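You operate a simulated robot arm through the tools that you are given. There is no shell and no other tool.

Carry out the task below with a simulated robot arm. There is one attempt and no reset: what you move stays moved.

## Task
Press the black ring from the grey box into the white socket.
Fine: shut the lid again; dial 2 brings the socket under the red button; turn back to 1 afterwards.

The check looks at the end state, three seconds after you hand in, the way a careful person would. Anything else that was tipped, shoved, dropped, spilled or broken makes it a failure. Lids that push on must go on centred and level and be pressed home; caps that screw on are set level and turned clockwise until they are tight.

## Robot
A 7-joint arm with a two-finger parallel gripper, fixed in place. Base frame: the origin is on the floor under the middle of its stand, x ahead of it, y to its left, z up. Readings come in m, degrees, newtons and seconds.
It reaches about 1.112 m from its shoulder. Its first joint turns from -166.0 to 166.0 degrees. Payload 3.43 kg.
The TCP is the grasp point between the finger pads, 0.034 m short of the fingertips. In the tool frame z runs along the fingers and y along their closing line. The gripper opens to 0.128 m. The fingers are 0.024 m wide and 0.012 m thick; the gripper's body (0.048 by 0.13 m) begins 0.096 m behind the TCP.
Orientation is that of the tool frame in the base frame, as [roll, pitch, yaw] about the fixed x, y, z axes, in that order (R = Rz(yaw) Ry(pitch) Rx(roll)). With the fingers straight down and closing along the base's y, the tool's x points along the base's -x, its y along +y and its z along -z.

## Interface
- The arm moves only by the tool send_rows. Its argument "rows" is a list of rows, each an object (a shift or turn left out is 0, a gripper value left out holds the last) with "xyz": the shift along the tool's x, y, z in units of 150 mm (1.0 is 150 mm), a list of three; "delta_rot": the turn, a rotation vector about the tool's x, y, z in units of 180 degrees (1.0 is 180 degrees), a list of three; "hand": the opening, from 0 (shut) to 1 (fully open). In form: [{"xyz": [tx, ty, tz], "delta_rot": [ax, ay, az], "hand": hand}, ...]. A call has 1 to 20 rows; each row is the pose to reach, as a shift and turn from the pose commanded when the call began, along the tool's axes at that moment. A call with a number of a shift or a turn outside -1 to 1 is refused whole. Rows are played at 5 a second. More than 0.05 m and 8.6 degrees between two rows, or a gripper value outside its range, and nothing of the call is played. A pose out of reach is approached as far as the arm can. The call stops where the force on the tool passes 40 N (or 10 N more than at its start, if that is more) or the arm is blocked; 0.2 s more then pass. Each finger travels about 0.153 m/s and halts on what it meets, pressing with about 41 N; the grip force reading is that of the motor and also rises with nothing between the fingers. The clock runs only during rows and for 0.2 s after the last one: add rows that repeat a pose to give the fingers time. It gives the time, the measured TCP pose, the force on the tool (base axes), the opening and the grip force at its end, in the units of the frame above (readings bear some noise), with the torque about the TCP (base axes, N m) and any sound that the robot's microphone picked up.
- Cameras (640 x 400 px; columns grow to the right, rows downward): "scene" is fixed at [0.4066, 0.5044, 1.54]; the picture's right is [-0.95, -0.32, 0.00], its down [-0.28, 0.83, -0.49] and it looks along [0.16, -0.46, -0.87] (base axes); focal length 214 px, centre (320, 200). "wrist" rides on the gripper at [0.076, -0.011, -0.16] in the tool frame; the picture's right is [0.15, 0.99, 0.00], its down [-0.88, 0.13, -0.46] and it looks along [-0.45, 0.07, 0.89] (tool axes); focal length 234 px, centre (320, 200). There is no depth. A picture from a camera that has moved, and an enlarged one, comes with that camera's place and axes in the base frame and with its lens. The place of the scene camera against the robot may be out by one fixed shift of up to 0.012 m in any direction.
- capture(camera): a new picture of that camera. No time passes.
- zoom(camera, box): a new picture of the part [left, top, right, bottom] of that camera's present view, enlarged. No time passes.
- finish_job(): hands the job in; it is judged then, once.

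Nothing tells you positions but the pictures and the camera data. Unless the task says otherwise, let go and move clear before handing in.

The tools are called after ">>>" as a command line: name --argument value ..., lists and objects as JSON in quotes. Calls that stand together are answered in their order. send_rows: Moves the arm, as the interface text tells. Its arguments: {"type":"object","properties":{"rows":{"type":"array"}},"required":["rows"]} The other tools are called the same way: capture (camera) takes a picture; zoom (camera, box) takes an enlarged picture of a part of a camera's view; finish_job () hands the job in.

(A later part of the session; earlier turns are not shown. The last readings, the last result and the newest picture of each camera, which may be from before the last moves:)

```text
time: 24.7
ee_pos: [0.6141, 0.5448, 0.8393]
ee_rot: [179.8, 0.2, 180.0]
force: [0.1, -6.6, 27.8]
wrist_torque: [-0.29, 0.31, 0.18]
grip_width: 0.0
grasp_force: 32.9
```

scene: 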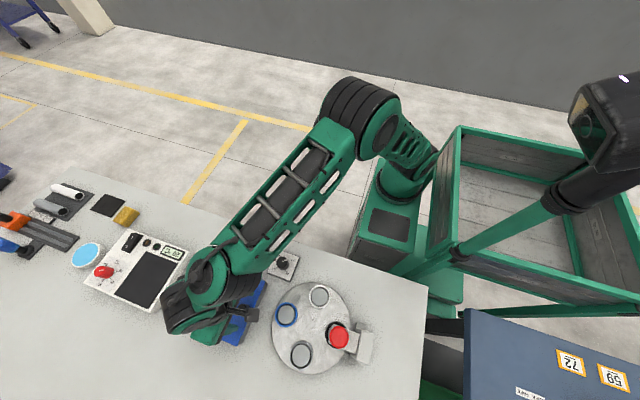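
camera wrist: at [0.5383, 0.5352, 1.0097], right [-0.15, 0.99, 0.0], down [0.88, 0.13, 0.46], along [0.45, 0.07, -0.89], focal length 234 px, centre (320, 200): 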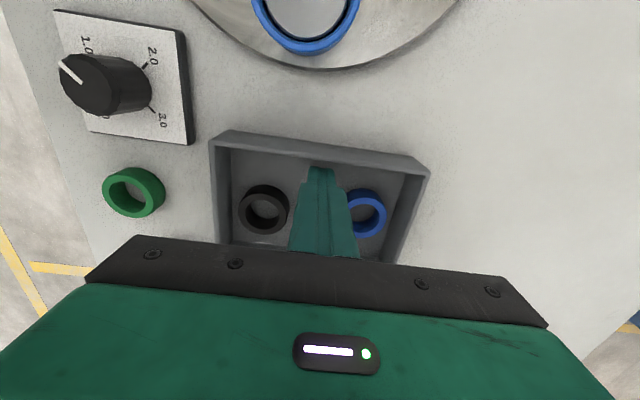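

Floor contact at TCP z≈0.8394 (fingertips 0.8055). Now I'll rise, open, rotate 90° about the tool axis and move over the black ring.

>>> send_rows --rows '[{"xyz": [0, 0, -0.25], "hand": 0}, {"xyz": [0, 0, -0.5], "hand": 0}, {"xyz": [0, 0, -0.75], "hand": 0.2}, {"xyz": [-0.02, -0.03, -0.75], "delta_rot": [0, 0, 0.045], "hand": 0.47}, {"xyz": [-0.05, -0.06, -0.75], "delta_rot": [0, 0, 0.09], "hand": 0.47}, {"xyz": [-0.08, -0.09, -0.75], "delta_rot": [0, 0, 0.135], "hand": 0.47}, {"xyz": [-0.11, -0.12, -0.75], "delta_rot": [0, 0, 0.18], "hand": 0.47}, {"xyz": [-0.14, -0.15, -0.75], "delta_rot": [0, 0, 0.225], "hand": 0.47}, {"xyz": [-0.17, -0.18, -0.75], "delta_rot": [0, 0, 0.27], "hand": 0.47}, {"xyz": [-0.2, -0.21, -0.75], "delta_rot": [0, 0, 0.315], "hand": 0.47}, {"xyz": [-0.22, -0.24, -0.75], "delta_rot": [0, 0, 0.36], "hand": 0.47}, {"xyz": [-0.24, -0.27, -0.75], "delta_rot": [0, 0, 0.405], "hand": 0.47}, {"xyz": [-0.26, -0.297, -0.75], "delta_rot": [0, 0, 0.45], "hand": 0.47}, {"xyz": [-0.26, -0.297, -0.75], "delta_rot": [0, 0, 0.495], "hand": 0.47}, {"xyz": [-0.26, -0.297, -0.75], "delta_rot": [0, 0, 0.5], "hand": 0.47}, {"xyz": [-0.26, -0.297, -0.75], "delta_rot": [0, 0, 0.5], "hand": 0.47}, {"xyz": [-0.26, -0.297, -0.75], "delta_rot": [0, 0, 0.5], "hand": 0.47}]'

>>> capture --camera "wrist"

>>> capture --camera "scene"

```text
time: 28.3
ee_pos: [0.6532, 0.5011, 0.9514]
ee_rot: [-180.0, 0.0, 90.0]
force: [0.8, -1.1, 0.0]
wrist_torque: [0.03, 0.01, -0.02]
grip_width: 0.06
grasp_force: 0.0
```

```text
taken
camera wrist: at [0.6414, 0.5771, 1.1093], right [0.99, 0.15, 0.0], down [0.13, -0.88, 0.46], along [0.07, -0.45, -0.89], focal length 234 px, centre (320, 200)
```

wrist: 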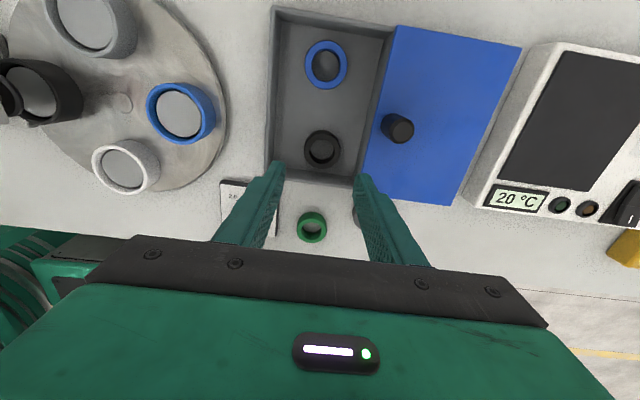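

```text
taken
```

scene: 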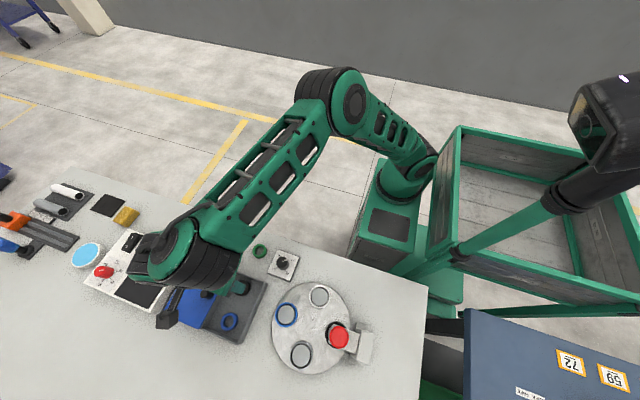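

Rotation worked. I'll verify the ring position from this viewpoint.

>>> zoom --camera "wrist" --box '[260, 100, 400, 200]'

>>> zoom --camera "wrist" --box '[0, 0, 240, 200]'

```text
4.00 times, centred on (330, 150) of wrist
camera zoom: at [0.6414, 0.5771, 1.1093], right [0.99, 0.15, 0.0], down [0.13, -0.88, 0.46], along [0.07, -0.45, -0.89], focal length 937 px, centre (280, 400)
```

zoom: 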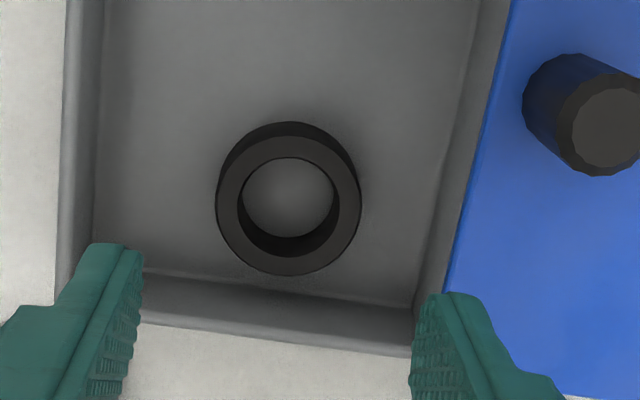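

```text
2.00 times, centred on (120, 100) of wrist
camera zoom: at [0.6414, 0.5771, 1.1093], right [0.99, 0.15, 0.0], down [0.13, -0.88, 0.46], along [0.07, -0.45, -0.89], focal length 468 px, centre (720, 400)
```

zoom: 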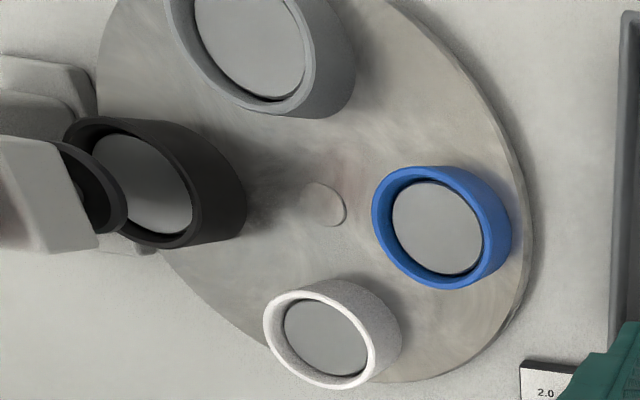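

Ring centre confirmed at (0.6555, 0.500). Descending to put the fingertips about 10 mm above the floor on either side of the ring.

>>> send_rows --rows '[{"xyz": [-0.007, 0.012, 0.15], "hand": 0.47}, {"xyz": [-0.007, 0.012, 0.3], "hand": 0.47}, {"xyz": [-0.007, 0.012, 0.45], "hand": 0.47}, {"xyz": [-0.007, 0.012, 0.58], "hand": 0.47}, {"xyz": [-0.007, 0.012, 0.67], "hand": 0.47}, {"xyz": [-0.007, 0.012, 0.677], "hand": 0.47}, {"xyz": [-0.007, 0.012, 0.677], "hand": 0.47}]'

>>> capture --camera "wrist"

```text
time: 29.9
ee_pos: [0.6555, 0.4982, 0.8483]
ee_rot: [179.9, 0.1, 90.1]
force: [-0.4, -0.1, 1.0]
wrist_torque: [-0.04, -0.01, -0.01]
grip_width: 0.0603
grasp_force: 0.0
```

```text
taken
camera wrist: at [0.6434, 0.5755, 1.0063], right [0.99, 0.15, 0.0], down [0.13, -0.88, 0.46], along [0.07, -0.45, -0.89], focal length 234 px, centre (320, 200)
```

wrist: 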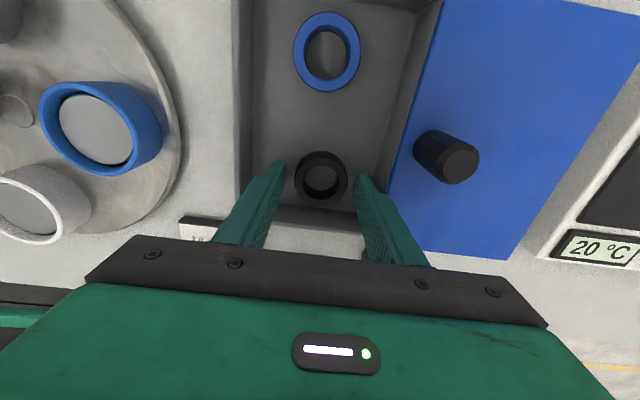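

Fingers straddle the ring. Closing.

>>> send_rows --rows '[{"xyz": [0.008, 0, 0], "hand": 0.4}, {"xyz": [0.008, 0, 0], "hand": 0.3}, {"xyz": [0.008, 0, 0], "hand": 0.2}, {"xyz": [0.008, 0, 0], "hand": 0.2}, {"xyz": [0.008, 0, 0], "hand": 0.2}]'

>>> zoom --camera "wrist" --box '[230, 110, 410, 250]'

```text
time: 31.1
ee_pos: [0.6548, 0.5014, 0.8476]
ee_rot: [179.9, 0.0, 90.2]
force: [0.3, -1.0, 0.5]
wrist_torque: [-0.04, 0.02, 0.01]
grip_width: 0.0439
grasp_force: 40.6
```

```text
2.86 times, centred on (320, 180) of wrist
camera zoom: at [0.6434, 0.577, 1.0065], right [0.99, 0.15, 0.0], down [0.13, -0.88, 0.46], along [0.07, -0.45, -0.89], focal length 669 px, centre (320, 257)
```

zoom: 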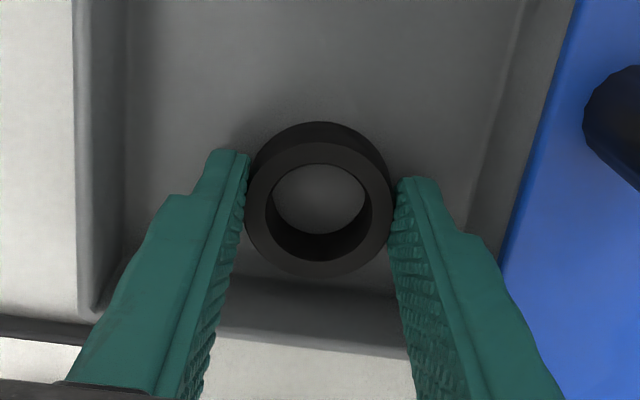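

Ring gripped (0.0439 wide). Lifting straight up.

>>> send_rows --rows '[{"xyz": [0, 0, -0.05], "hand": 0.2}, {"xyz": [0, 0, -0.15], "hand": 0.2}, {"xyz": [0, 0, -0.3], "hand": 0.2}, {"xyz": [0, 0, -0.5], "hand": 0.2}, {"xyz": [0, 0, -0.7], "hand": 0.2}, {"xyz": [0, 0, -0.7], "hand": 0.2}]'

>>> capture --camera "wrist"

>>> zoom --camera "scene" --box '[160, 240, 380, 380]'

```text
time: 32.5
ee_pos: [0.6559, 0.5009, 0.9524]
ee_rot: [-179.9, 0.0, 90.1]
force: [-0.3, -0.4, 0.2]
wrist_torque: [0.0, -0.02, 0.0]
grip_width: 0.0439
grasp_force: 40.3
```

```text
taken
camera wrist: at [0.6426, 0.5773, 1.1109], right [0.99, 0.15, 0.0], down [0.13, -0.88, 0.46], along [0.07, -0.45, -0.89], focal length 234 px, centre (320, 200)
```

wrist: 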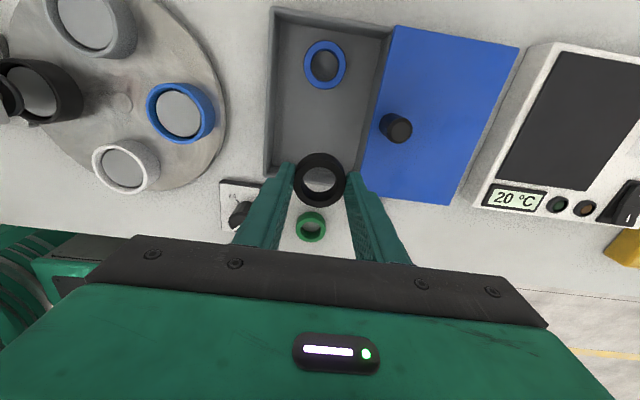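

```text
2.86 times, centred on (270, 310) of scene
camera zoom: at [0.4066, 0.5044, 1.54], right [-0.95, -0.32, 0.0], down [-0.28, 0.83, -0.49], along [0.16, -0.46, -0.87], focal length 613 px, centre (463, -114)
```

zoom: 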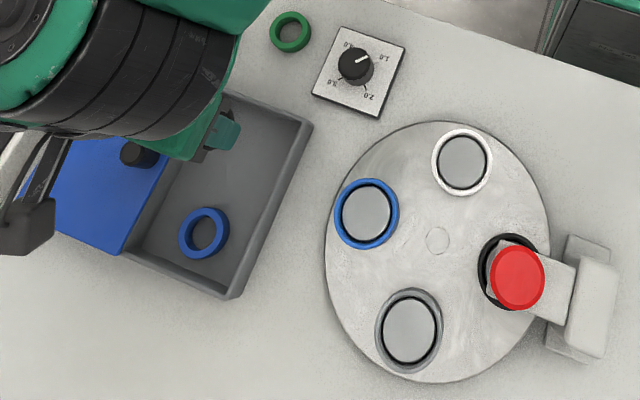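

Ring is securely held. Next I'll carry it toward the white socket (≈(0.4175, 0.4455)), stopping slightly short so I can look at the socket.

>>> send_rows --rows '[{"xyz": [-0.1, -0.2, -0.1], "hand": 0.2}, {"xyz": [-0.2, -0.4, -0.15], "hand": 0.2}, {"xyz": [-0.3, -0.6, -0.15], "hand": 0.2}, {"xyz": [-0.4, -0.8, -0.15], "hand": 0.2}, {"xyz": [-0.5, -1.0, -0.15], "hand": 0.2}, {"xyz": [-0.5, -1.0, -0.15], "hand": 0.2}]'

>>> send_rows --rows '[{"xyz": [-0.07, -0.2, 0], "hand": 0.2}, {"xyz": [-0.14, -0.4, 0], "hand": 0.2}, {"xyz": [-0.2, -0.58, 0], "hand": 0.2}, {"xyz": [-0.2, -0.58, 0], "hand": 0.2}, {"xyz": [-0.2, -0.58, 0], "hand": 0.2}]'

>>> capture --camera "wrist"

>>> capture --camera "scene"

```text
time: 33.9
ee_pos: [0.5045, 0.4245, 0.977]
ee_rot: [180.0, 0.0, 90.0]
force: [0.2, 0.5, -0.4]
wrist_torque: [0.03, 0.03, -0.02]
grip_width: 0.0436
grasp_force: 41.3
```

```text
time: 35.1
ee_pos: [0.4186, 0.3925, 0.9764]
ee_rot: [179.9, 0.1, 90.0]
force: [0.2, -0.4, -0.7]
wrist_torque: [0.02, 0.02, 0.0]
grip_width: 0.0437
grasp_force: 41.1
```

```text
taken
camera wrist: at [0.4063, 0.4694, 1.1351], right [0.99, 0.15, 0.0], down [0.13, -0.88, 0.46], along [0.07, -0.45, -0.89], focal length 234 px, centre (320, 200)
```

wrist: 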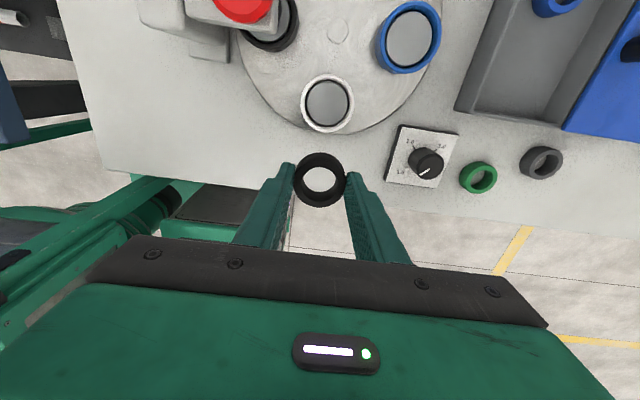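

```text
taken
```

scene: 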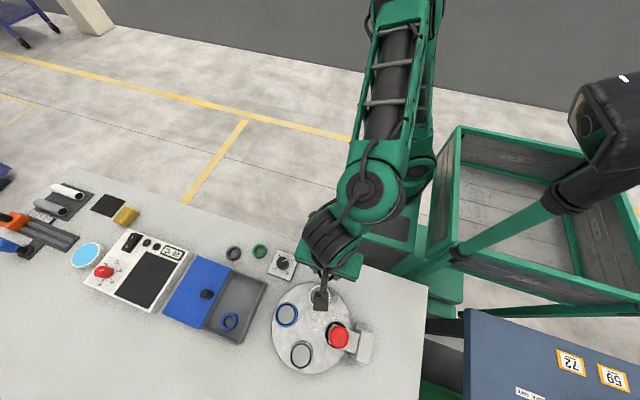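

>>> zoom --camera "wrist" --box '[290, 65, 365, 140]'

>>> zoom --camera "wrist" --box '[180, 0, 300, 80]'

>>> zoom --camera "wrist" --box '[280, 140, 360, 220]'

```text
5.33 times, centred on (328, 102) of wrist
camera zoom: at [0.4063, 0.4694, 1.1351], right [0.99, 0.15, 0.0], down [0.13, -0.88, 0.46], along [0.07, -0.45, -0.89], focal length 1249 px, centre (280, 720)
```

zoom: 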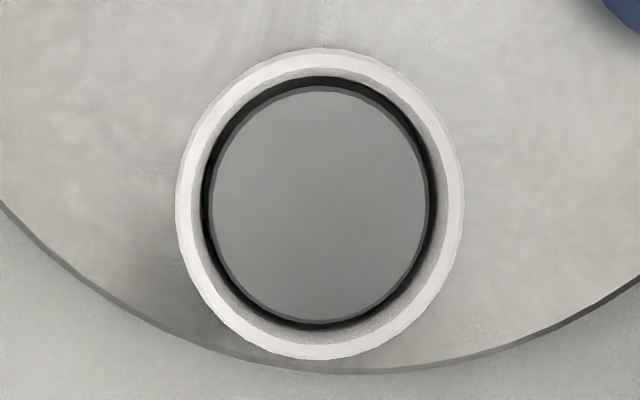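

```text
5.00 times, centred on (240, 40) of wrist
camera zoom: at [0.4063, 0.4694, 1.1351], right [0.99, 0.15, 0.0], down [0.13, -0.88, 0.46], along [0.07, -0.45, -0.89], focal length 1171 px, centre (720, 1000)
```

zoom: 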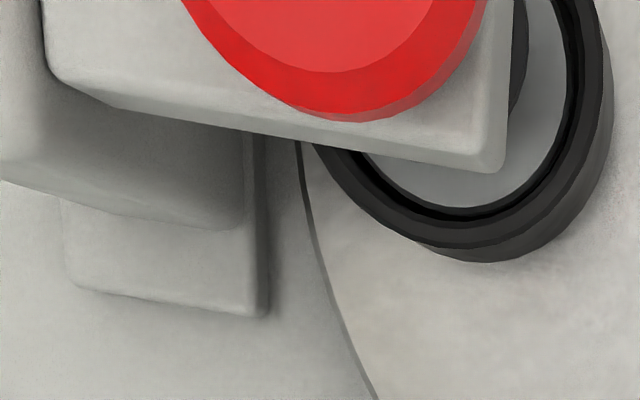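

```text
5.00 times, centred on (320, 180) of wrist
camera zoom: at [0.4063, 0.4694, 1.1351], right [0.99, 0.15, 0.0], down [0.13, -0.88, 0.46], along [0.07, -0.45, -0.89], focal length 1171 px, centre (320, 300)
```

zoom: 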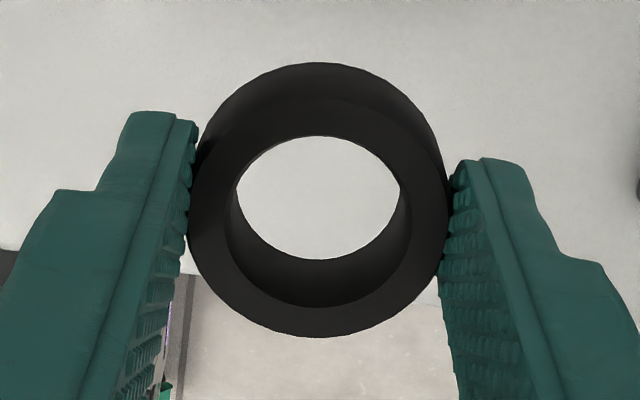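

The white socket is a shallow cup (rim z≈0.842, floor ≈5 mm lower, bore ≈0.051) centred near (0.418, 0.4467). I'll move the ring over it and descend to just above.

>>> send_rows --rows '[{"xyz": [0.1, 0, 0], "hand": 0.2}, {"xyz": [0.2, 0, 0], "hand": 0.2}, {"xyz": [0.3, 0, 0], "hand": 0.2}, {"xyz": [0.37, 0, 0.1], "hand": 0.2}, {"xyz": [0.37, 0, 0.25], "hand": 0.2}, {"xyz": [0.37, 0, 0.4], "hand": 0.2}, {"xyz": [0.37, 0, 0.5], "hand": 0.2}, {"xyz": [0.37, 0, 0.5], "hand": 0.2}, {"xyz": [0.37, 0, 0.5], "hand": 0.2}]'

>>> zoom --camera "wrist" --box '[220, 80, 420, 240]'

>>> zoom --camera "scene" --box '[250, 240, 390, 380]'

```text
time: 37.1
ee_pos: [0.4179, 0.4508, 0.9017]
ee_rot: [179.9, 0.0, 90.0]
force: [0.2, 0.5, -0.8]
wrist_torque: [0.05, 0.01, 0.0]
grip_width: 0.0439
grasp_force: 40.8
```

```text
2.50 times, centred on (320, 160) of wrist
camera zoom: at [0.4057, 0.5274, 1.0597], right [0.99, 0.15, 0.0], down [0.13, -0.88, 0.46], along [0.07, -0.45, -0.89], focal length 585 px, centre (320, 300)
```

zoom: 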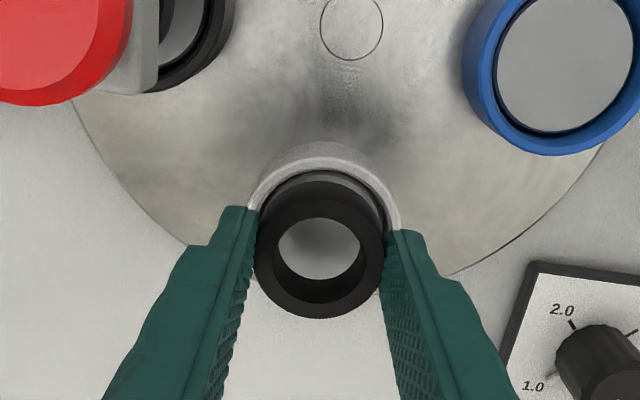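

```text
2.86 times, centred on (320, 310) of scene
camera zoom: at [0.4066, 0.5044, 1.54], right [-0.95, -0.32, 0.0], down [-0.28, 0.83, -0.49], along [0.16, -0.46, -0.87], focal length 613 px, centre (320, -114)
```

zoom: 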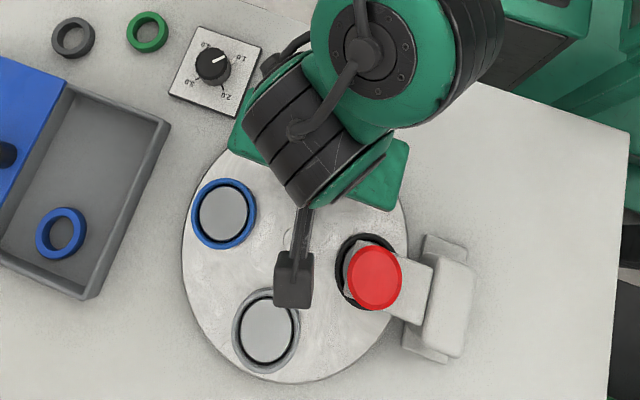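

>>> zoom --camera "wrist" --box '[285, 130, 355, 210]'

```text
5.00 times, centred on (320, 170) of wrist
camera zoom: at [0.4057, 0.5274, 1.0597], right [0.99, 0.15, 0.0], down [0.13, -0.88, 0.46], along [0.07, -0.45, -0.89], focal length 1171 px, centre (320, 350)
```

zoom: 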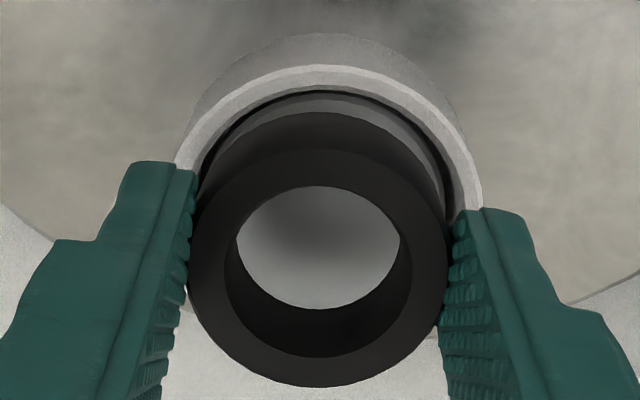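

Fine-tuning: the ring needs ~+1.8 mm in x and ~−3 mm in y. I'll apply this while lowering to just above the rim.

>>> send_rows --rows '[{"xyz": [-0.01, 0.006, 0], "hand": 0.2}, {"xyz": [-0.021, 0.012, 0], "hand": 0.2}, {"xyz": [-0.021, 0.012, 0.04], "hand": 0.2}, {"xyz": [-0.021, 0.012, 0.07], "hand": 0.2}, {"xyz": [-0.021, 0.012, 0.07], "hand": 0.2}, {"xyz": [-0.021, 0.012, 0.07], "hand": 0.2}]'

>>> zoom --camera "wrist" --box '[270, 120, 370, 220]'

```text
time: 38.5
ee_pos: [0.4208, 0.4477, 0.8906]
ee_rot: [-180.0, 0.0, 90.2]
force: [0.0, 0.3, 0.1]
wrist_torque: [0.01, 0.0, 0.02]
grip_width: 0.0434
grasp_force: 41.4
```

```text
4.00 times, centred on (320, 170) of wrist
camera zoom: at [0.4076, 0.5238, 1.0493], right [0.99, 0.15, 0.0], down [0.13, -0.88, 0.46], along [0.07, -0.45, -0.89], focal length 937 px, centre (320, 320)
```

zoom: 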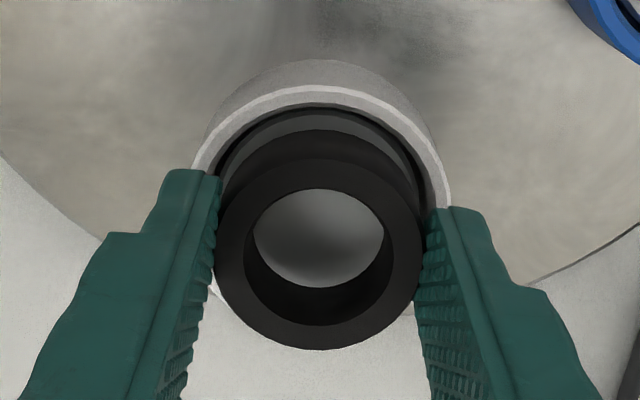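

Alignment looks good. Lowering in small steps until contact with the socket floor.

>>> send_rows --rows '[{"xyz": [0, 0.003, 0.02], "hand": 0.2}, {"xyz": [0, 0.003, 0.04], "hand": 0.2}, {"xyz": [0, 0.003, 0.05], "hand": 0.2}, {"xyz": [0, 0.003, 0.05], "hand": 0.2}]'

```text
time: 39.5
ee_pos: [0.4209, 0.4464, 0.8848]
ee_rot: [-180.0, 0.0, 90.1]
force: [-0.5, -0.3, -0.4]
wrist_torque: [0.03, 0.01, -0.05]
grip_width: 0.0438
grasp_force: 41.0
```

>>> send_rows --rows '[{"xyz": [0, 0, 0.01], "hand": 0.2}, {"xyz": [0, 0, 0.02], "hand": 0.2}, {"xyz": [0, 0, 0.02], "hand": 0.2}]'

>>> zoom --camera "wrist" --box '[270, 120, 370, 220]'

```text
time: 40.3
ee_pos: [0.4221, 0.4488, 0.8808]
ee_rot: [-180.0, 0.1, 90.0]
force: [-1.0, -1.2, 1.6]
wrist_torque: [-0.07, 0.03, 0.04]
grip_width: 0.0438
grasp_force: 41.2
```

```text
4.00 times, centred on (320, 170) of wrist
camera zoom: at [0.4084, 0.5239, 1.0383], right [0.99, 0.15, 0.0], down [0.13, -0.88, 0.46], along [0.07, -0.45, -0.89], focal length 937 px, centre (320, 320)
```

zoom: 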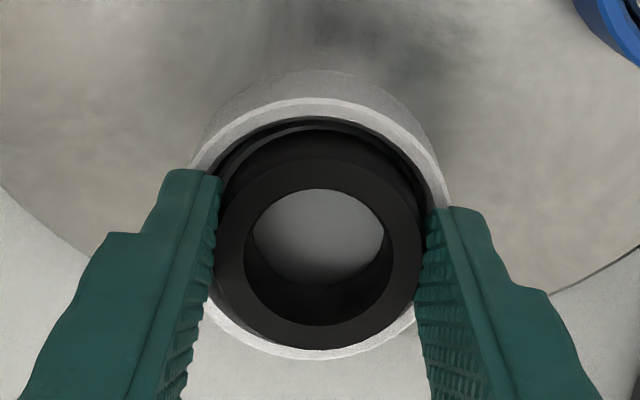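

The ring is entering the cup concentrically. Continuing in 1–2 mm steps.

>>> send_rows --rows '[{"xyz": [0, 0, 0.007], "hand": 0.2}, {"xyz": [0, 0, 0.013], "hand": 0.2}, {"xyz": [0, 0, 0.013], "hand": 0.2}]'

```text
time: 41.1
ee_pos: [0.4212, 0.4469, 0.8811]
ee_rot: [179.9, -0.1, 90.1]
force: [-3.2, -6.2, 32.3]
wrist_torque: [-0.28, 1.05, 0.19]
grip_width: 0.0438
grasp_force: 40.8
```

Contact at 32 N, TCP z≈0.881. Let me inspect before releasing.

>>> zoom --camera "wrist" --box '[280, 130, 360, 210]'

>>> zoom --camera "scene" --box '[290, 260, 360, 330]'

```text
5.00 times, centred on (320, 170) of wrist
camera zoom: at [0.4082, 0.5236, 1.0384], right [0.99, 0.15, 0.0], down [0.13, -0.88, 0.45], along [0.07, -0.45, -0.89], focal length 1171 px, centre (320, 350)
```

zoom: 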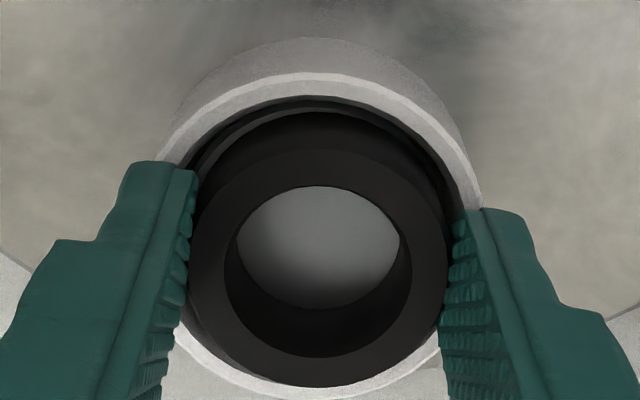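

```text
5.71 times, centred on (325, 295) of scene
camera zoom: at [0.4066, 0.5044, 1.54], right [-0.95, -0.32, 0.0], down [-0.28, 0.83, -0.49], along [0.16, -0.46, -0.87], focal length 1226 px, centre (291, -343)
```

zoom: 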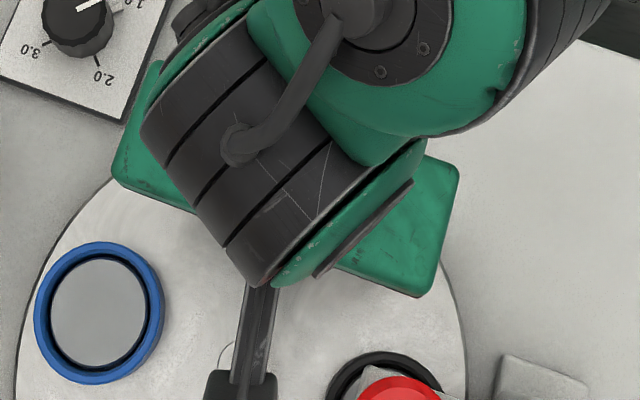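

The ring sits on the socket floor inside the rim, ~1 mm toward −y of centre. I'll lift 1 mm, nudge it, lower back, then release.

>>> send_rows --rows '[{"xyz": [0, 0, -0.02], "hand": 0.2}, {"xyz": [0.007, 0.003, -0.02], "hand": 0.2}, {"xyz": [0.007, 0.003, -0.02], "hand": 0.2}, {"xyz": [0.007, 0.003, -0.008], "hand": 0.2}, {"xyz": [0.007, 0.003, -0.008], "hand": 0.2}]'

>>> zoom --camera "wrist" --box '[280, 130, 360, 210]'

```text
time: 42.3
ee_pos: [0.4217, 0.4493, 0.88]
ee_rot: [179.9, 0.0, 90.0]
force: [-0.1, 0.3, 0.8]
wrist_torque: [-0.03, 0.05, -0.01]
grip_width: 0.0437
grasp_force: 40.3
```

```text
5.00 times, centred on (320, 170) of wrist
camera zoom: at [0.4091, 0.5249, 1.0382], right [0.99, 0.15, 0.0], down [0.13, -0.88, 0.46], along [0.07, -0.45, -0.89], focal length 1171 px, centre (320, 350)
```

zoom: 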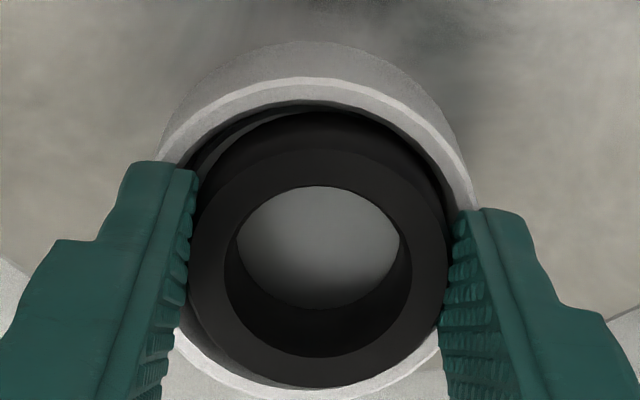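

Now well centred with ~3.5 mm gap all round. Lowering 1 mm and releasing.

>>> send_rows --rows '[{"xyz": [0, 0, 0.006], "hand": 0.2}, {"xyz": [0, 0, 0.006], "hand": 0.36}, {"xyz": [0, 0, 0.006], "hand": 0.45}, {"xyz": [0, 0, 0.006], "hand": 0.5}, {"xyz": [0, 0, 0.006], "hand": 0.5}]'

>>> zoom --camera "wrist" --box '[260, 110, 380, 230]'

```text
time: 43.5
ee_pos: [0.4217, 0.4508, 0.8801]
ee_rot: [180.0, -0.2, 90.0]
force: [10.1, 19.6, 24.0]
wrist_torque: [0.63, 0.59, -0.65]
grip_width: 0.0586
grasp_force: 0.1
```

```text
3.33 times, centred on (320, 170) of wrist
camera zoom: at [0.409, 0.5261, 1.0385], right [0.99, 0.15, 0.0], down [0.13, -0.88, 0.45], along [0.07, -0.45, -0.89], focal length 781 px, centre (320, 300)
```

zoom: 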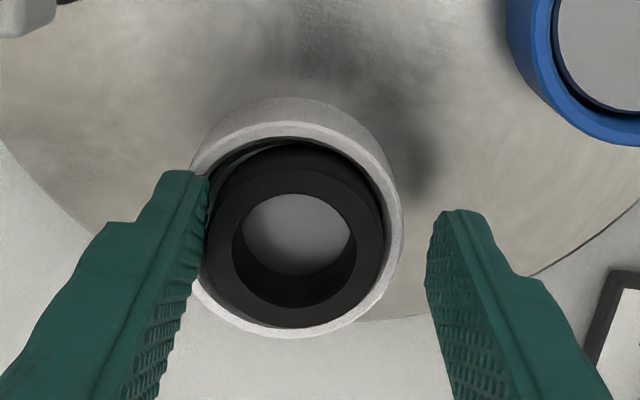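

On opening, the left fingertip seems to rub on the rim and drag the turntable slightly. I'll rise straight up to break contact and look.

>>> send_rows --rows '[{"xyz": [0, 0, -0.03], "hand": 0.5}, {"xyz": [0, 0, -0.1], "hand": 0.5}, {"xyz": [0, 0, -0.3], "hand": 0.5}, {"xyz": [0, 0, -0.5], "hand": 0.5}, {"xyz": [0, 0, -0.5], "hand": 0.5}]'

>>> capture --camera "wrist"

>>> zoom --camera "wrist" --box '[260, 90, 380, 190]'

>>> zoom --camera "scene" --box '[250, 240, 390, 380]'

```text
time: 44.7
ee_pos: [0.4213, 0.4482, 0.954]
ee_rot: [180.0, 0.0, 90.0]
force: [-0.1, 0.6, 0.2]
wrist_torque: [0.0, -0.02, 0.01]
grip_width: 0.0642
grasp_force: 0.1
```

```text
taken
camera wrist: at [0.4083, 0.5242, 1.1112], right [0.99, 0.15, 0.0], down [0.13, -0.88, 0.46], along [0.07, -0.45, -0.89], focal length 234 px, centre (320, 200)
```

wrist: 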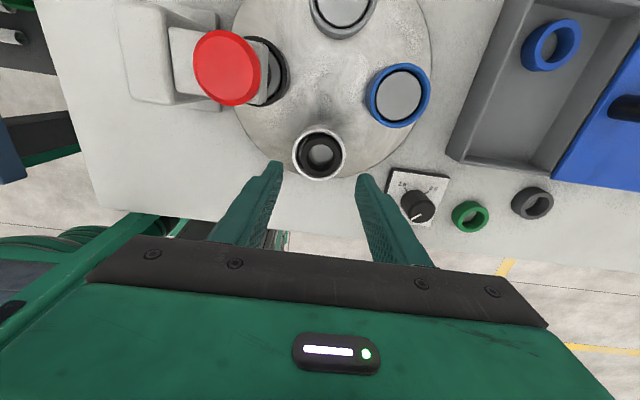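

```text
4.00 times, centred on (320, 140) of wrist
camera zoom: at [0.4083, 0.5242, 1.1112], right [0.99, 0.15, 0.0], down [0.13, -0.88, 0.46], along [0.07, -0.45, -0.89], focal length 937 px, centre (320, 440)
```

zoom: 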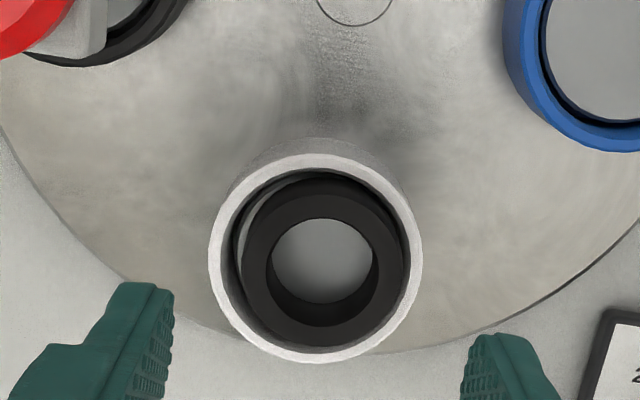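

```text
2.86 times, centred on (320, 310) of scene
camera zoom: at [0.4066, 0.5044, 1.54], right [-0.95, -0.32, 0.0], down [-0.28, 0.83, -0.49], along [0.16, -0.46, -0.87], focal length 613 px, centre (320, -114)
```

zoom: 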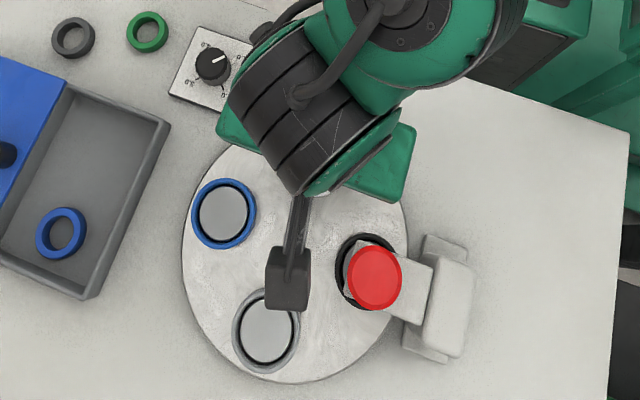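

The turntable sprang back and the ring sits in the white cup, but ~2 mm toward +x of centre. I'll recentre it by gently closing on its upper part with fingertips clear above the rim.

>>> send_rows --rows '[{"xyz": [-0.007, -0.007, 0.1], "hand": 0.5}, {"xyz": [-0.007, -0.007, 0.25], "hand": 0.5}, {"xyz": [-0.007, -0.007, 0.38], "hand": 0.5}, {"xyz": [-0.007, -0.007, 0.455], "hand": 0.5}, {"xyz": [-0.007, -0.007, 0.455], "hand": 0.5}, {"xyz": [-0.007, -0.007, 0.455], "hand": 0.5}]'

>>> zoom --camera "wrist" --box '[260, 110, 380, 230]'

```text
time: 46.1
ee_pos: [0.4205, 0.4488, 0.8846]
ee_rot: [-179.9, 0.0, 90.0]
force: [-0.7, 0.7, -0.7]
wrist_torque: [-0.03, 0.01, 0.01]
grip_width: 0.0638
grasp_force: 0.1
```

```text
3.33 times, centred on (320, 170) of wrist
camera zoom: at [0.4079, 0.5246, 1.0432], right [0.99, 0.15, 0.0], down [0.13, -0.88, 0.46], along [0.07, -0.45, -0.89], focal length 781 px, centre (320, 300)
```

zoom: 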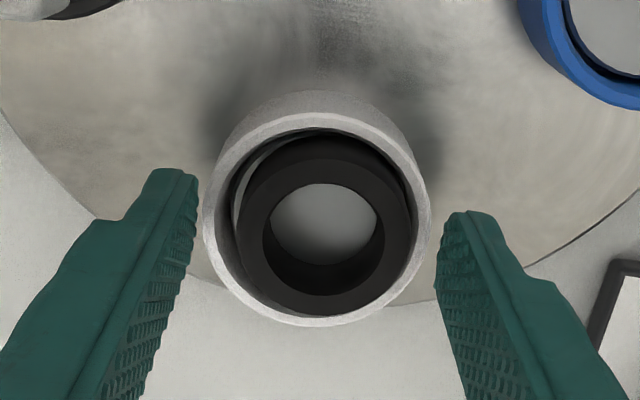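

Rim is centred between the fingers. I'll close to just over the ring's diameter (0.0455) to push it to the middle without squeezing, then reopen.

>>> send_rows --rows '[{"hand": 0.45}, {"hand": 0.4}, {"hand": 0.37}, {"hand": 0.355}, {"hand": 0.355}, {"hand": 0.355}]'

>>> zoom --camera "wrist" --box '[260, 110, 380, 230]'

```text
time: 47.5
ee_pos: [0.4199, 0.4486, 0.8853]
ee_rot: [-179.9, 0.0, 90.0]
force: [0.3, 0.5, 1.1]
wrist_torque: [0.01, -0.04, 0.02]
grip_width: 0.0454
grasp_force: 0.3
```

```text
3.33 times, centred on (320, 170) of wrist
camera zoom: at [0.4079, 0.5246, 1.0433], right [0.99, 0.15, 0.0], down [0.13, -0.88, 0.46], along [0.07, -0.45, -0.89], focal length 781 px, centre (320, 300)
```

zoom: 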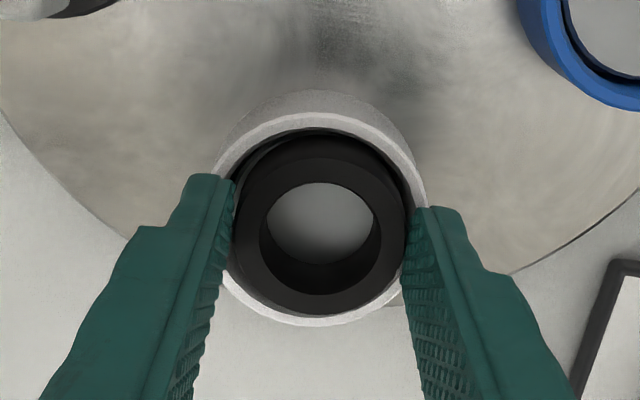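

>>> send_rows --rows '[{"hand": 0.348}, {"hand": 0.343}, {"hand": 0.343}, {"hand": 0.343}, {"hand": 0.4}, {"hand": 0.5}, {"hand": 0.5}]'

>>> zoom --camera "wrist" --box '[260, 110, 380, 230]'

```text
time: 49.1
ee_pos: [0.42, 0.4482, 0.8845]
ee_rot: [-179.9, 0.0, 90.0]
force: [0.1, -0.3, 0.9]
wrist_torque: [-0.03, -0.01, 0.01]
grip_width: 0.064
grasp_force: 0.1
```

```text
3.33 times, centred on (320, 170) of wrist
camera zoom: at [0.4079, 0.5246, 1.0433], right [0.99, 0.15, 0.0], down [0.13, -0.88, 0.46], along [0.07, -0.45, -0.89], focal length 781 px, centre (320, 300)
```

zoom: 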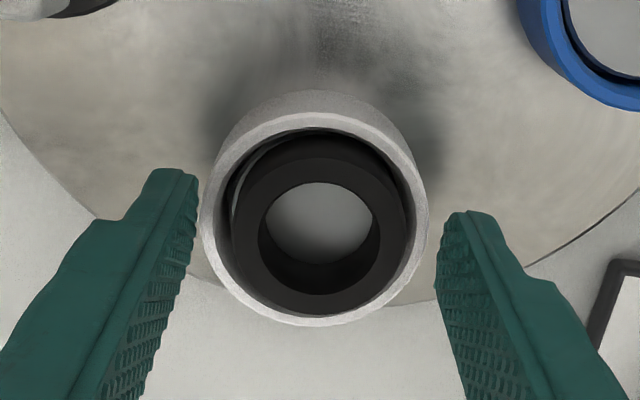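

The ring and turntable move together, leaving the ring ~1.3 mm off. I'll grip it, lift 1.5 mm, shift −1.3 mm in x, and set it down again.

>>> send_rows --rows '[{"hand": 0.4}, {"hand": 0.3}, {"hand": 0.25}, {"hand": 0.25}, {"hand": 0.25}, {"xyz": [0, 0, -0.012], "hand": 0.25}, {"xyz": [0, 0, -0.015], "hand": 0.25}, {"xyz": [0, 0, -0.015], "hand": 0.25}]'

>>> zoom --camera "wrist" --box '[260, 110, 380, 230]'

```text
time: 50.9
ee_pos: [0.4199, 0.447, 0.8879]
ee_rot: [-180.0, 0.0, 90.0]
force: [-0.1, 0.6, 0.0]
wrist_torque: [-0.01, 0.01, 0.01]
grip_width: 0.0437
grasp_force: 40.9
```

```text
3.33 times, centred on (320, 170) of wrist
camera zoom: at [0.408, 0.5241, 1.0462], right [0.99, 0.15, 0.0], down [0.13, -0.88, 0.46], along [0.07, -0.45, -0.89], focal length 781 px, centre (320, 300)
```

zoom: 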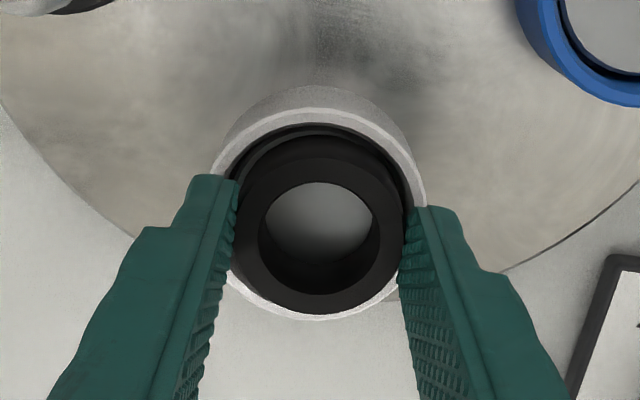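

Once lifted, the turntable re-centred and the ring is now concentric with the rim. Setting it down and releasing.

>>> send_rows --rows '[{"xyz": [0, 0, 0.01], "hand": 0.25}, {"xyz": [0, 0, 0.014], "hand": 0.25}, {"xyz": [0, 0, 0.014], "hand": 0.25}, {"xyz": [0, 0, 0.014], "hand": 0.36}, {"xyz": [0, 0, 0.014], "hand": 0.42}, {"xyz": [0, 0, 0.014], "hand": 0.5}, {"xyz": [0, 0, 0.014], "hand": 0.5}]'

>>> zoom --camera "wrist" --box '[260, 110, 380, 230]'

```text
time: 52.5
ee_pos: [0.4211, 0.4473, 0.8842]
ee_rot: [-179.9, -0.1, 90.0]
force: [-0.6, 0.1, 0.9]
wrist_torque: [0.01, -0.02, 0.0]
grip_width: 0.0639
grasp_force: 0.0
```

```text
3.33 times, centred on (320, 170) of wrist
camera zoom: at [0.4083, 0.5238, 1.044], right [0.99, 0.15, 0.0], down [0.13, -0.88, 0.46], along [0.07, -0.45, -0.89], focal length 781 px, centre (320, 300)
```

zoom: 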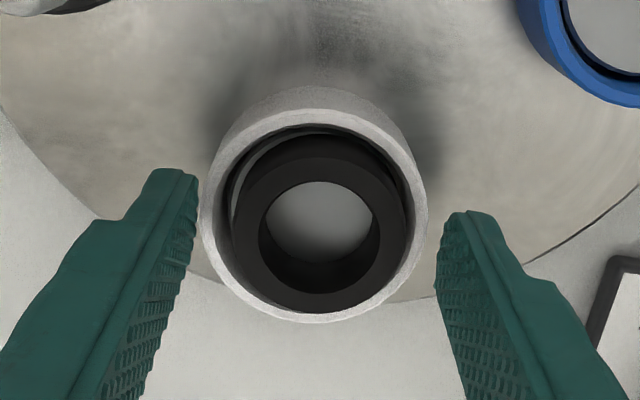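

The ring is resting in the cup within ~1.3 mm of centre, which is good enough for the press to seat it. Now I'll rise and move over the dial, turning the gripper back.

>>> send_rows --rows '[{"xyz": [0, 0, -0.1], "hand": 0.5}, {"xyz": [0, 0, -0.3], "hand": 0.5}, {"xyz": [0, 0, -0.5], "hand": 0.5}, {"xyz": [-0.02, 0.06, -0.5], "delta_rot": [0, 0, -0.045], "hand": 0.5}, {"xyz": [-0.05, 0.14, -0.5], "delta_rot": [0, 0, -0.09], "hand": 0.5}, {"xyz": [-0.08, 0.22, -0.5], "delta_rot": [0, 0, -0.135], "hand": 0.5}, {"xyz": [-0.11, 0.3, -0.5], "delta_rot": [0, 0, -0.18], "hand": 0.5}, {"xyz": [-0.15, 0.39, -0.5], "delta_rot": [0, 0, -0.225], "hand": 0.5}, {"xyz": [-0.18, 0.48, -0.5], "delta_rot": [0, 0, -0.27], "hand": 0.5}, {"xyz": [-0.22, 0.57, -0.5], "delta_rot": [0, 0, -0.315], "hand": 0.5}, {"xyz": [-0.25, 0.66, -0.5], "delta_rot": [0, 0, -0.36], "hand": 0.5}, {"xyz": [-0.29, 0.75, -0.5], "delta_rot": [0, 0, -0.405], "hand": 0.5}, {"xyz": [-0.33, 0.85, -0.5], "delta_rot": [0, 0, -0.45], "hand": 0.5}, {"xyz": [-0.367, 0.94, -0.5], "delta_rot": [0, 0, -0.495], "hand": 0.5}, {"xyz": [-0.367, 0.947, -0.5], "delta_rot": [0, 0, -0.5], "hand": 0.5}, {"xyz": [-0.367, 0.947, -0.5], "delta_rot": [0, 0, -0.5], "hand": 0.5}, {"xyz": [-0.367, 0.947, -0.5], "delta_rot": [0, 0, -0.5], "hand": 0.5}]'

>>> capture --camera "wrist"

>>> zoom --camera "scene" --box '[250, 240, 390, 380]'

```text
time: 56.1
ee_pos: [0.5607, 0.3943, 0.9608]
ee_rot: [-180.0, 0.0, -179.9]
force: [-0.2, -0.2, -0.5]
wrist_torque: [0.02, -0.01, 0.02]
grip_width: 0.0643
grasp_force: 0.1
```

```text
taken
camera wrist: at [0.4846, 0.3826, 1.1188], right [-0.15, 0.99, 0.0], down [0.88, 0.13, 0.46], along [0.45, 0.07, -0.89], focal length 234 px, centre (320, 200)
```

wrist: 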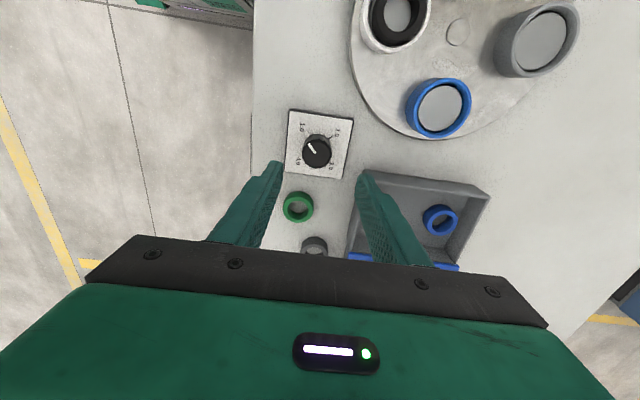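

```text
2.86 times, centred on (320, 310) of scene
camera zoom: at [0.4066, 0.5044, 1.54], right [-0.95, -0.32, 0.0], down [-0.28, 0.83, -0.49], along [0.16, -0.46, -0.87], focal length 613 px, centre (320, -114)
```

zoom: 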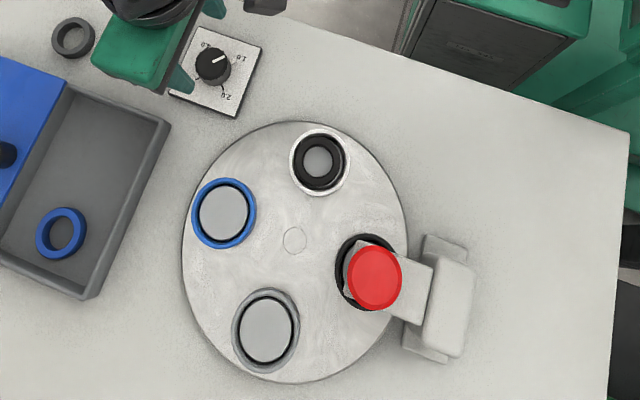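

>>> zoom --camera "scene" --box '[300, 270, 340, 310]'

>>> zoom --camera "wrist" --box '[270, 100, 370, 190]'

>>> zoom --camera "wrist" --box '[340, 0, 480, 80]'

```text
10.00 times, centred on (320, 290) of scene
camera zoom: at [0.4066, 0.5044, 1.54], right [-0.95, -0.32, 0.0], down [-0.28, 0.83, -0.49], along [0.16, -0.46, -0.87], focal length 2145 px, centre (320, -700)
```

zoom: 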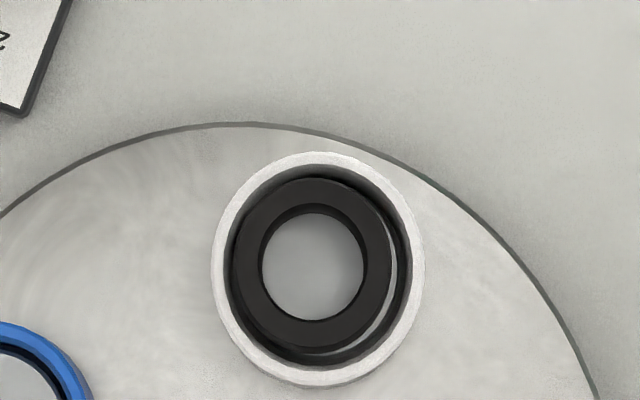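

```text
4.44 times, centred on (320, 145) of wrist
camera zoom: at [0.4846, 0.3826, 1.1188], right [-0.15, 0.99, 0.0], down [0.88, 0.13, 0.46], along [0.45, 0.07, -0.89], focal length 1041 px, centre (320, 444)
```

zoom: 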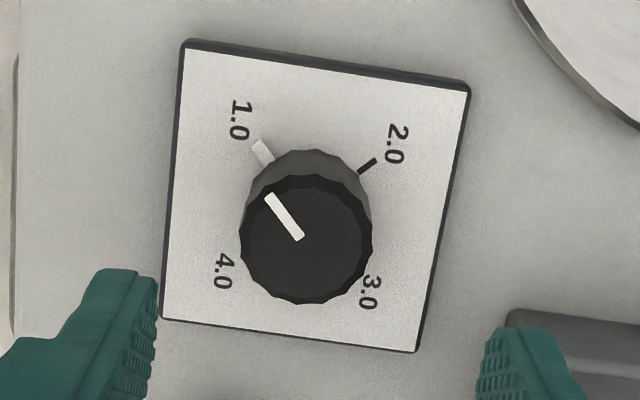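

```text
4.57 times, centred on (410, 40) of wrist
camera zoom: at [0.4846, 0.3826, 1.1188], right [-0.15, 0.99, 0.0], down [0.88, 0.13, 0.46], along [0.45, 0.07, -0.89], focal length 1070 px, centre (-91, 931)
```

zoom: 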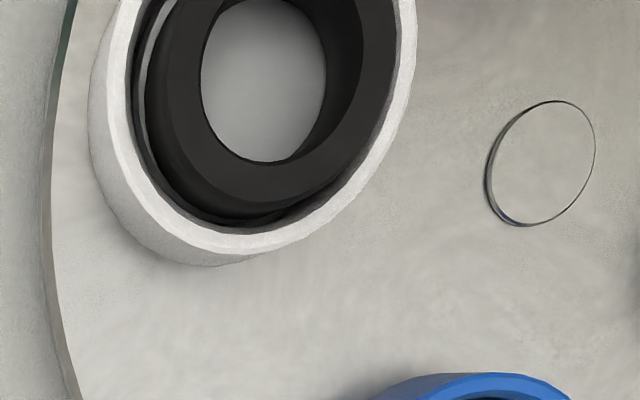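

The ring rests in the white cup. The dial knob is at about (0.564, 0.392), top z≈0.842; I'll correct by (+3.6, −2.5) mm and descend over it.

>>> send_rows --rows '[{"xyz": [-0.024, -0.017, 0.15], "hand": 0.5}, {"xyz": [-0.024, -0.017, 0.3], "hand": 0.5}, {"xyz": [-0.024, -0.017, 0.45], "hand": 0.5}, {"xyz": [-0.024, -0.017, 0.6], "hand": 0.5}, {"xyz": [-0.024, -0.017, 0.69], "hand": 0.5}, {"xyz": [-0.024, -0.017, 0.69], "hand": 0.5}, {"xyz": [-0.024, -0.017, 0.69], "hand": 0.5}]'

>>> zoom --camera "wrist" --box '[240, 110, 400, 240]'

```text
time: 57.7
ee_pos: [0.5672, 0.3904, 0.8584]
ee_rot: [-179.9, 0.0, -180.0]
force: [-0.8, 0.2, 0.7]
wrist_torque: [0.02, 0.02, -0.01]
grip_width: 0.0638
grasp_force: 0.1
```

```text
3.08 times, centred on (320, 175) of wrist
camera zoom: at [0.4902, 0.3791, 1.0154], right [-0.15, 0.99, 0.0], down [0.88, 0.13, 0.46], along [0.45, 0.07, -0.89], focal length 720 px, centre (320, 277)
```

zoom: 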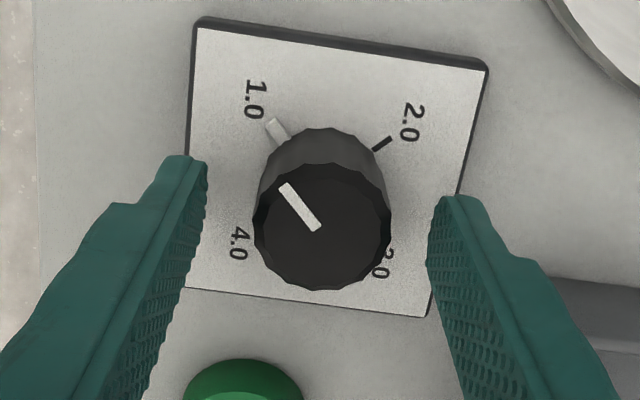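

Small correction (−1.9 mm x, +0.8 mm y), then close on the knob.

>>> send_rows --rows '[{"xyz": [0.012, 0.005, 0], "hand": 0.5}, {"xyz": [0.012, 0.005, 0], "hand": 0.4}, {"xyz": [0.012, 0.005, 0], "hand": 0.3}, {"xyz": [0.012, 0.005, 0], "hand": 0.15}, {"xyz": [0.012, 0.005, 0], "hand": 0.15}, {"xyz": [0.012, 0.005, 0], "hand": 0.15}]'

>>> zoom --camera "wrist" --box '[240, 110, 400, 240]'

```text
time: 59.1
ee_pos: [0.5655, 0.3895, 0.8578]
ee_rot: [-179.9, 0.0, -180.0]
force: [-1.6, -13.1, 0.9]
wrist_torque: [0.16, 0.01, 0.0]
grip_width: 0.0356
grasp_force: 45.1
```

```text
3.08 times, centred on (320, 175) of wrist
camera zoom: at [0.4884, 0.3795, 1.0155], right [-0.15, 0.99, 0.0], down [0.88, 0.13, 0.46], along [0.45, 0.07, -0.89], focal length 720 px, centre (320, 277)
```

zoom: 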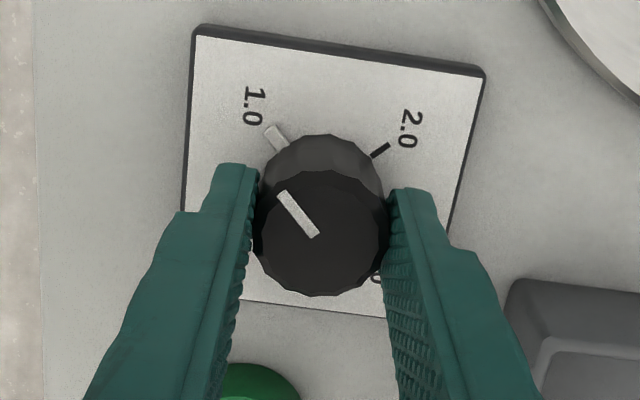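

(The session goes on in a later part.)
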